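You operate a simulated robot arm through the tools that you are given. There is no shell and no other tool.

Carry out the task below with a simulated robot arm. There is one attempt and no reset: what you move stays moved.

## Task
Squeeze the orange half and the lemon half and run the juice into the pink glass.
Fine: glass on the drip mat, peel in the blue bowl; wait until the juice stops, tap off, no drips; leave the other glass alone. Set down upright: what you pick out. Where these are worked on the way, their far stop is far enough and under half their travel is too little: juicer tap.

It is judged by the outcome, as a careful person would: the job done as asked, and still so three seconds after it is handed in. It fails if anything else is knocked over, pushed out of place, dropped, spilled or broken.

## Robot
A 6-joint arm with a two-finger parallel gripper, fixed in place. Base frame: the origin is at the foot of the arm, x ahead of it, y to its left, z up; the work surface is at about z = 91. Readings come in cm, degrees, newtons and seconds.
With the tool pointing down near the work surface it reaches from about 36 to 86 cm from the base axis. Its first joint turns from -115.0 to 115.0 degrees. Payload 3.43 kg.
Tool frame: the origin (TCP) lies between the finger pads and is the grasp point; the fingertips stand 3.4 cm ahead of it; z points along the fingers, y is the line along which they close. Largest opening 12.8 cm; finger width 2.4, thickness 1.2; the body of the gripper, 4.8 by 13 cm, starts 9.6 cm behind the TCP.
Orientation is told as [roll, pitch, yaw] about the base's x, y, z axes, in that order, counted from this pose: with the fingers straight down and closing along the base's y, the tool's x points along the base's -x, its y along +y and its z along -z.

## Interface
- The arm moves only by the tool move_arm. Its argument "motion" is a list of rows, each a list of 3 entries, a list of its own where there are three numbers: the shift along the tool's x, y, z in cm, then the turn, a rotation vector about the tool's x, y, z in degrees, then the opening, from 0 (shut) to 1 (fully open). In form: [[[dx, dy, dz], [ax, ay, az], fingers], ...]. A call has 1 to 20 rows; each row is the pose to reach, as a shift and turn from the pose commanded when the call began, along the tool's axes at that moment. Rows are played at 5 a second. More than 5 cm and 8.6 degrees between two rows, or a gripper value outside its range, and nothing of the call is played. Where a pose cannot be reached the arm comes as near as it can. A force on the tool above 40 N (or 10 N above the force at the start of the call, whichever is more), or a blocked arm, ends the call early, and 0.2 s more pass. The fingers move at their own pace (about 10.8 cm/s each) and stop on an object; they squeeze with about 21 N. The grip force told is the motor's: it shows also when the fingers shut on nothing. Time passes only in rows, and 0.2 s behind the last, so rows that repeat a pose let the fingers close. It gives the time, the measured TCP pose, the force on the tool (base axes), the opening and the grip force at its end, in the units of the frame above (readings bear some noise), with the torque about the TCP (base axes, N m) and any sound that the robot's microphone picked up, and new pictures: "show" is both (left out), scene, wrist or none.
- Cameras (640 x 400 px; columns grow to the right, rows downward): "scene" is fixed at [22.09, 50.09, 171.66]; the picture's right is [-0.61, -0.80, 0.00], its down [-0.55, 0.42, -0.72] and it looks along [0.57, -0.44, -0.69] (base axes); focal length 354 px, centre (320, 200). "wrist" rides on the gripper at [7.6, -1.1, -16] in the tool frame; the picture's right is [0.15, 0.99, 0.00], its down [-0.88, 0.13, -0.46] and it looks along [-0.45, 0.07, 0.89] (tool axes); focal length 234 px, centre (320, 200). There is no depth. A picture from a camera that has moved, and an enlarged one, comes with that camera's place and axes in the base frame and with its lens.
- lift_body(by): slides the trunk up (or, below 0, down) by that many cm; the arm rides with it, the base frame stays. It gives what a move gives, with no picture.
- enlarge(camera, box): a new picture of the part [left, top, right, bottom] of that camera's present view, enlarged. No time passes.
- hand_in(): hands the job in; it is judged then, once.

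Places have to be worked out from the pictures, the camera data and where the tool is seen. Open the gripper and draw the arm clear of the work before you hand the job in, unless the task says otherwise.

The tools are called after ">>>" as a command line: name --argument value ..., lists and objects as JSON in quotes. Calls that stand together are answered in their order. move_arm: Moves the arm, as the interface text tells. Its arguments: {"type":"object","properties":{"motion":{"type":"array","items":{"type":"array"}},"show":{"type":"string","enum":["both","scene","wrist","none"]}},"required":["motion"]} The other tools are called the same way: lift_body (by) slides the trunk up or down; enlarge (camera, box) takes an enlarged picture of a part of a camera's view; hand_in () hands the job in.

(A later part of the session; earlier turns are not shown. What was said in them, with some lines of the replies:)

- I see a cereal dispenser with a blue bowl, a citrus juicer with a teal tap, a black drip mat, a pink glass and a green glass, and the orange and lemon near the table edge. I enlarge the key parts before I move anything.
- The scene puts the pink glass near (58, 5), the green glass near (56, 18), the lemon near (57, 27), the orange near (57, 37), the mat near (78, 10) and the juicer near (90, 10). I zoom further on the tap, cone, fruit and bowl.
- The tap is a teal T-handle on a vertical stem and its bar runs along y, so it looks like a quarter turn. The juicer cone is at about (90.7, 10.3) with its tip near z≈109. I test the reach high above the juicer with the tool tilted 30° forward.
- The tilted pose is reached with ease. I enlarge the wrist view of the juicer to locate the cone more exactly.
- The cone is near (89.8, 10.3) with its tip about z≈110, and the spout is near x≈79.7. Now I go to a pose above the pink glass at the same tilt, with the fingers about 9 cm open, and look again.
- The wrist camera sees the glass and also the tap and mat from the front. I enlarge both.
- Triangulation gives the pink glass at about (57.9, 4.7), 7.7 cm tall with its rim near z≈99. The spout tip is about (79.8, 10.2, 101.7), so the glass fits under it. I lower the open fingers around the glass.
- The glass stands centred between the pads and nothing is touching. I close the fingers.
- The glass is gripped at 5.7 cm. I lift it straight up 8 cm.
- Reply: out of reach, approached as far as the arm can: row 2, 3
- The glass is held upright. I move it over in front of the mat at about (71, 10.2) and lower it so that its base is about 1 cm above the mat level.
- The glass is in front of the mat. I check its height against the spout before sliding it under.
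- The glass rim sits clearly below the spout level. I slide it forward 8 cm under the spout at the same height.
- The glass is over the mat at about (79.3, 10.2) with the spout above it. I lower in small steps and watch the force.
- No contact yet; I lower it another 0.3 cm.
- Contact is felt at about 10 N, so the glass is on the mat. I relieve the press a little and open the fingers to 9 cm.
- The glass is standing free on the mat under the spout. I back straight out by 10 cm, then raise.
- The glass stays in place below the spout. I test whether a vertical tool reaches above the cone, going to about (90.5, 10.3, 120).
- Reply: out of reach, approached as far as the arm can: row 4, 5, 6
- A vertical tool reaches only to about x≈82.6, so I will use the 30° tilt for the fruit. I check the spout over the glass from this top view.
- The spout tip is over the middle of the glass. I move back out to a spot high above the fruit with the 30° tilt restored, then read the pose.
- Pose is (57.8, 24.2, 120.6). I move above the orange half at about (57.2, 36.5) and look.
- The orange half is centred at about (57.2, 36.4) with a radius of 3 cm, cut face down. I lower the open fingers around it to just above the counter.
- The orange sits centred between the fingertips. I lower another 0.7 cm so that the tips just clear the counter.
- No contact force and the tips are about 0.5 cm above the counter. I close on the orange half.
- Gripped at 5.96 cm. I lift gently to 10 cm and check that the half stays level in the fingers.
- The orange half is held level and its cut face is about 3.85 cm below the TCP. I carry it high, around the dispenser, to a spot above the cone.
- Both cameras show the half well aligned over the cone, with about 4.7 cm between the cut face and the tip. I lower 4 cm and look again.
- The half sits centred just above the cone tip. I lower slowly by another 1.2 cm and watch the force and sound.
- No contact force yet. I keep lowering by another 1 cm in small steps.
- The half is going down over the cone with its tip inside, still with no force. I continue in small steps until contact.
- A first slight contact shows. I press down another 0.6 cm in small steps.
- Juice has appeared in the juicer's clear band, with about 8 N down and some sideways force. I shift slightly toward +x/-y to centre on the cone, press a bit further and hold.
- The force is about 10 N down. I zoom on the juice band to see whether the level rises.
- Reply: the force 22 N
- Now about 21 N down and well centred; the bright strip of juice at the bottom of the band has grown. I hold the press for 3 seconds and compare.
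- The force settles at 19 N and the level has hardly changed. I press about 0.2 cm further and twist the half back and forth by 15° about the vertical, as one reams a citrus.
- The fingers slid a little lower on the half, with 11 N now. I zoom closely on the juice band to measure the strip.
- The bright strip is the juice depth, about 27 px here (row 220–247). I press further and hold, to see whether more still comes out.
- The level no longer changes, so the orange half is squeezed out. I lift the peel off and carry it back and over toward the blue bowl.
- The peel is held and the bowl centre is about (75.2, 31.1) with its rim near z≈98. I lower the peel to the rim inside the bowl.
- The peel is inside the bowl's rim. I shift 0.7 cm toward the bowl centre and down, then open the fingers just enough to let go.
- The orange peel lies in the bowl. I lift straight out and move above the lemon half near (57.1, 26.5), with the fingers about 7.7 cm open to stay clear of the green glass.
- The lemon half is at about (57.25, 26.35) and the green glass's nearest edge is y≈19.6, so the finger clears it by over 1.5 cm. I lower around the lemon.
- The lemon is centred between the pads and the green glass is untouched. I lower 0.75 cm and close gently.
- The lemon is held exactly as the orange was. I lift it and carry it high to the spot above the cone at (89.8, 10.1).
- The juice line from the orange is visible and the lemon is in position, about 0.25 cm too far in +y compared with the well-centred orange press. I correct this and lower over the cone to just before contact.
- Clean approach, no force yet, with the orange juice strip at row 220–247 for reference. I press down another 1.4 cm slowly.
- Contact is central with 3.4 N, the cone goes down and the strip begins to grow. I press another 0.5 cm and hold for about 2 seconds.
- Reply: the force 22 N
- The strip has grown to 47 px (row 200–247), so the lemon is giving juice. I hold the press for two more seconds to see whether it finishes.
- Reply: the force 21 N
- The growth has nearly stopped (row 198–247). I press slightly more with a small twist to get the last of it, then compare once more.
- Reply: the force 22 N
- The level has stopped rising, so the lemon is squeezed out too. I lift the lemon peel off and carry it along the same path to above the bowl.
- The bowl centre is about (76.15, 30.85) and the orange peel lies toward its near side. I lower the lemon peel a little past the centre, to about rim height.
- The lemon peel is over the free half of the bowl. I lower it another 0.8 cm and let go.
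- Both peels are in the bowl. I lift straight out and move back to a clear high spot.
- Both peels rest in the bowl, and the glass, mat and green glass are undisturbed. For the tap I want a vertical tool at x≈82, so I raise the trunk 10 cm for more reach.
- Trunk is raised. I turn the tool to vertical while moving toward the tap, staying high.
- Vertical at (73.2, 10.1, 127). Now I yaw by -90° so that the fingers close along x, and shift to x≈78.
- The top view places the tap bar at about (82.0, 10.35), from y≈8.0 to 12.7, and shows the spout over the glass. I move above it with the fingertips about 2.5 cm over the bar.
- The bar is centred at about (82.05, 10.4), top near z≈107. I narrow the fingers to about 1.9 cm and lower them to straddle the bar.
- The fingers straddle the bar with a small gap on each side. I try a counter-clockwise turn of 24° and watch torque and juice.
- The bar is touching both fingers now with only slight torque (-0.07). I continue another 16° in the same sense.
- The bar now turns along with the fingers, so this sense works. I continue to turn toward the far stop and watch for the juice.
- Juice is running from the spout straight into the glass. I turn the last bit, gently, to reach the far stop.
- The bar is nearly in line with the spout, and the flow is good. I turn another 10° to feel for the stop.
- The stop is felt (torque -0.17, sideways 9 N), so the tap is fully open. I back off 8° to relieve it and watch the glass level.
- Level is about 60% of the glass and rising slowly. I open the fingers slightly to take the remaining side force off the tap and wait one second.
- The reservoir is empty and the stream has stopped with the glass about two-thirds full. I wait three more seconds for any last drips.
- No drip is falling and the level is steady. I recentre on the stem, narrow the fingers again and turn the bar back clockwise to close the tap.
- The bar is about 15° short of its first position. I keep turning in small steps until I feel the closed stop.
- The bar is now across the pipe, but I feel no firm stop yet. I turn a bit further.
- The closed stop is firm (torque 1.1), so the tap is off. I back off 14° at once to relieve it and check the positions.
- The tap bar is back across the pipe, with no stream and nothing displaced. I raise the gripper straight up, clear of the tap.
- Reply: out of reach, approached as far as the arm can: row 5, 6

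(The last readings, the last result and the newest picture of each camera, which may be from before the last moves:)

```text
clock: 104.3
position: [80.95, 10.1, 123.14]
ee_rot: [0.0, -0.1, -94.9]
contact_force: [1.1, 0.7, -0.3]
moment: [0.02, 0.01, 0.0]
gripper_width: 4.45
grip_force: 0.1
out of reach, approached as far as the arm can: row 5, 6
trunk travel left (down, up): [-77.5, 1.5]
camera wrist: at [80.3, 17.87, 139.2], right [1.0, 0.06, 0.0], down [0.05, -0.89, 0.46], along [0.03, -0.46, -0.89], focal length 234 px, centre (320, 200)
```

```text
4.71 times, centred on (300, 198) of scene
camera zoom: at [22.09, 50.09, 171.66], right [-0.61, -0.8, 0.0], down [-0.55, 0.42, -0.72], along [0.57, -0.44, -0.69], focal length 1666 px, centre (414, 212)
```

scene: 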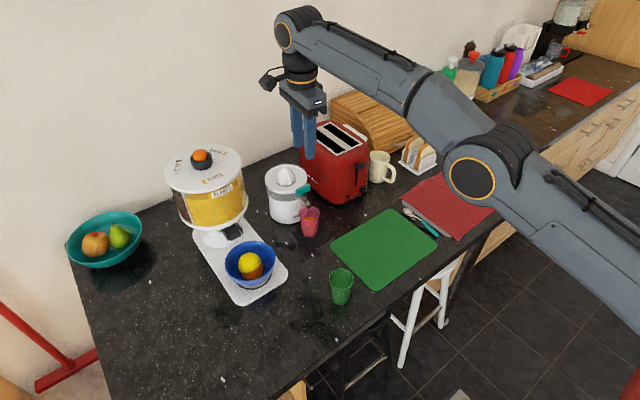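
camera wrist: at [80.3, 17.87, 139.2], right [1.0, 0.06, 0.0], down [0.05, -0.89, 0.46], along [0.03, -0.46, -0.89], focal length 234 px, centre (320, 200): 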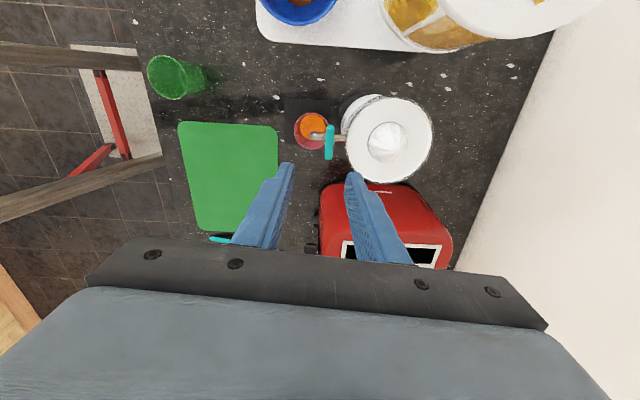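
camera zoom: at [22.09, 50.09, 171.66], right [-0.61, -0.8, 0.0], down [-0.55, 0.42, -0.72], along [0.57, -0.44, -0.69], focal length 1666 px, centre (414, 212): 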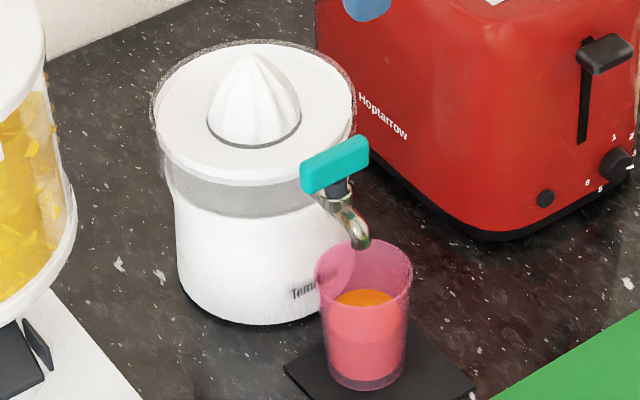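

The tap is closed, the glass holds the juice on the mat, and the juicer has not shifted. I draw the arm back and open the gripper.

>>> move_arm --motion '[[[-2.8, -3.4, -0.7], [0, 0, 0], 0.5], [[-5.6, -6.9, -1.3], [0, 0, 0], 0.7], [[-8.4, -10.3, -2.0], [0, 0, 0], 0.9], [[-11.3, -13.7, -2.7], [0, 0, 0], 1], [[-14.1, -17.2, -3.3], [0, 0, 0], 1], [[-16.9, -20.6, -4.0], [0, 0, 0], 1], [[-16.9, -20.6, -4.0], [0, 0, 0], 1], [[-16.9, -20.6, -4.0], [0, 0, 0], 1]]' --show "both"

>>> enlarge --camera "scene" --box '[200, 150, 400, 310]'

>>> enlarge --camera "scene" --box '[280, 175, 335, 245]'

```text
clock: 106.1
position: [58.6, -5.13, 127.17]
ee_rot: [0.0, 0.0, -95.1]
contact_force: [-0.4, 0.7, 0.5]
moment: [-0.01, -0.03, 0.01]
gripper_width: 12.81
grip_force: 0.1
trunk travel left (down, up): [-77.5, 1.5]
camera wrist: at [58.05, 2.69, 143.17], right [1.0, 0.06, 0.0], down [0.05, -0.89, 0.46], along [0.03, -0.45, -0.89], focal length 234 px, centre (320, 200)
```

scene: 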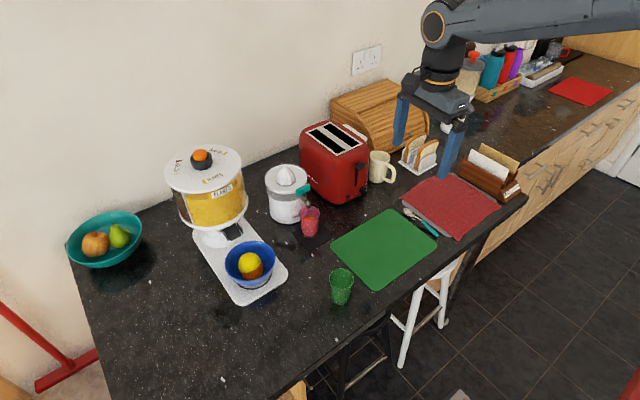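
wrist: 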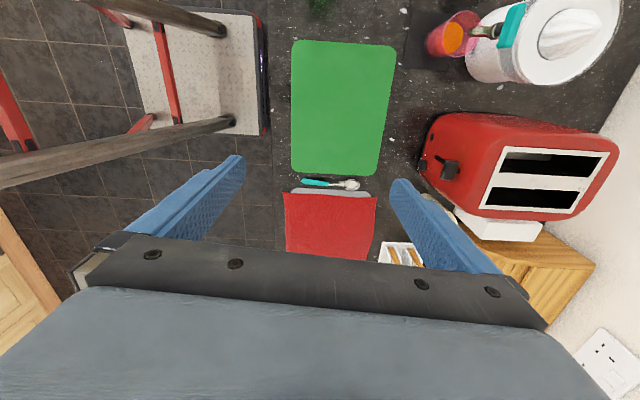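

```text
2.50 times, centred on (300, 230) of scene
camera zoom: at [22.09, 50.09, 171.66], right [-0.61, -0.8, 0.0], down [-0.55, 0.42, -0.72], along [0.57, -0.44, -0.69], focal length 885 px, centre (370, 125)
```

zoom: 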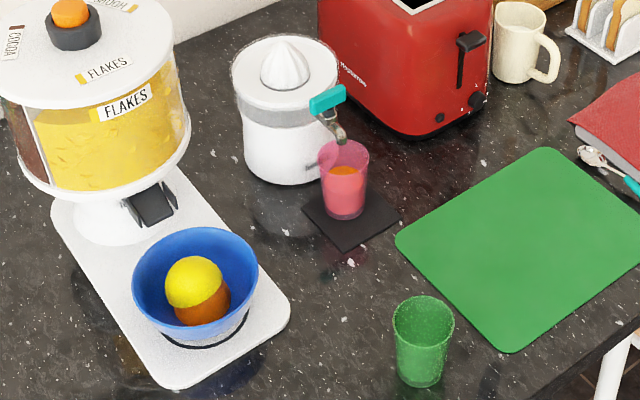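

```text
5.71 times, centred on (308, 210) of scene
camera zoom: at [22.09, 50.09, 171.66], right [-0.61, -0.8, 0.0], down [-0.55, 0.42, -0.72], along [0.57, -0.44, -0.69], focal length 2024 px, centre (391, 143)
```

zoom: 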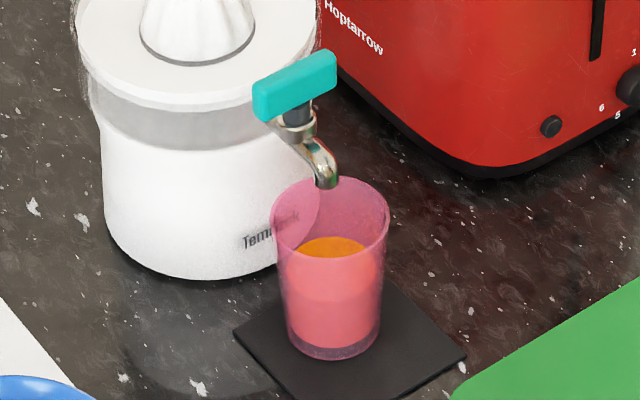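

The final check shows both peels in the blue bowl and the pink glass upright on the mat under the spout with the juice in it. The tap is closed without drips, the reservoir is empty, the green glass is where it was, and the arm is clear with the gripper open. I hand the job in.

>>> hand_in

```text
The job is handed in.
```

The job is handed in. The orange and lemon halves are squeezed and the juice is in the pink glass, about two-thirds full.

- **Glass:** it stands upright on the drip mat, under the spout.
- **Peel:** both pieces are in the blue bowl, the lemon resting on the orange.
- **Tap:** I opened it to its far stop and waited until the juicer was empty and the stream had stopped. I then turned it back to its closed stop; the last pictures show no drips.
- **Everything else:** the green glass was not touched, and the juicer is where it was at the start. I saw nothing knocked over or spilled.

I let each peel fall a short way (about 1–2 cm) into the bowl rather than setting it down. At the closed stop I pressed the tap briefly at about 1.1 N m before backing off, and the juicer did not move. The arm is drawn back with the gripper open. I left the trunk 10 cm higher than at the start.
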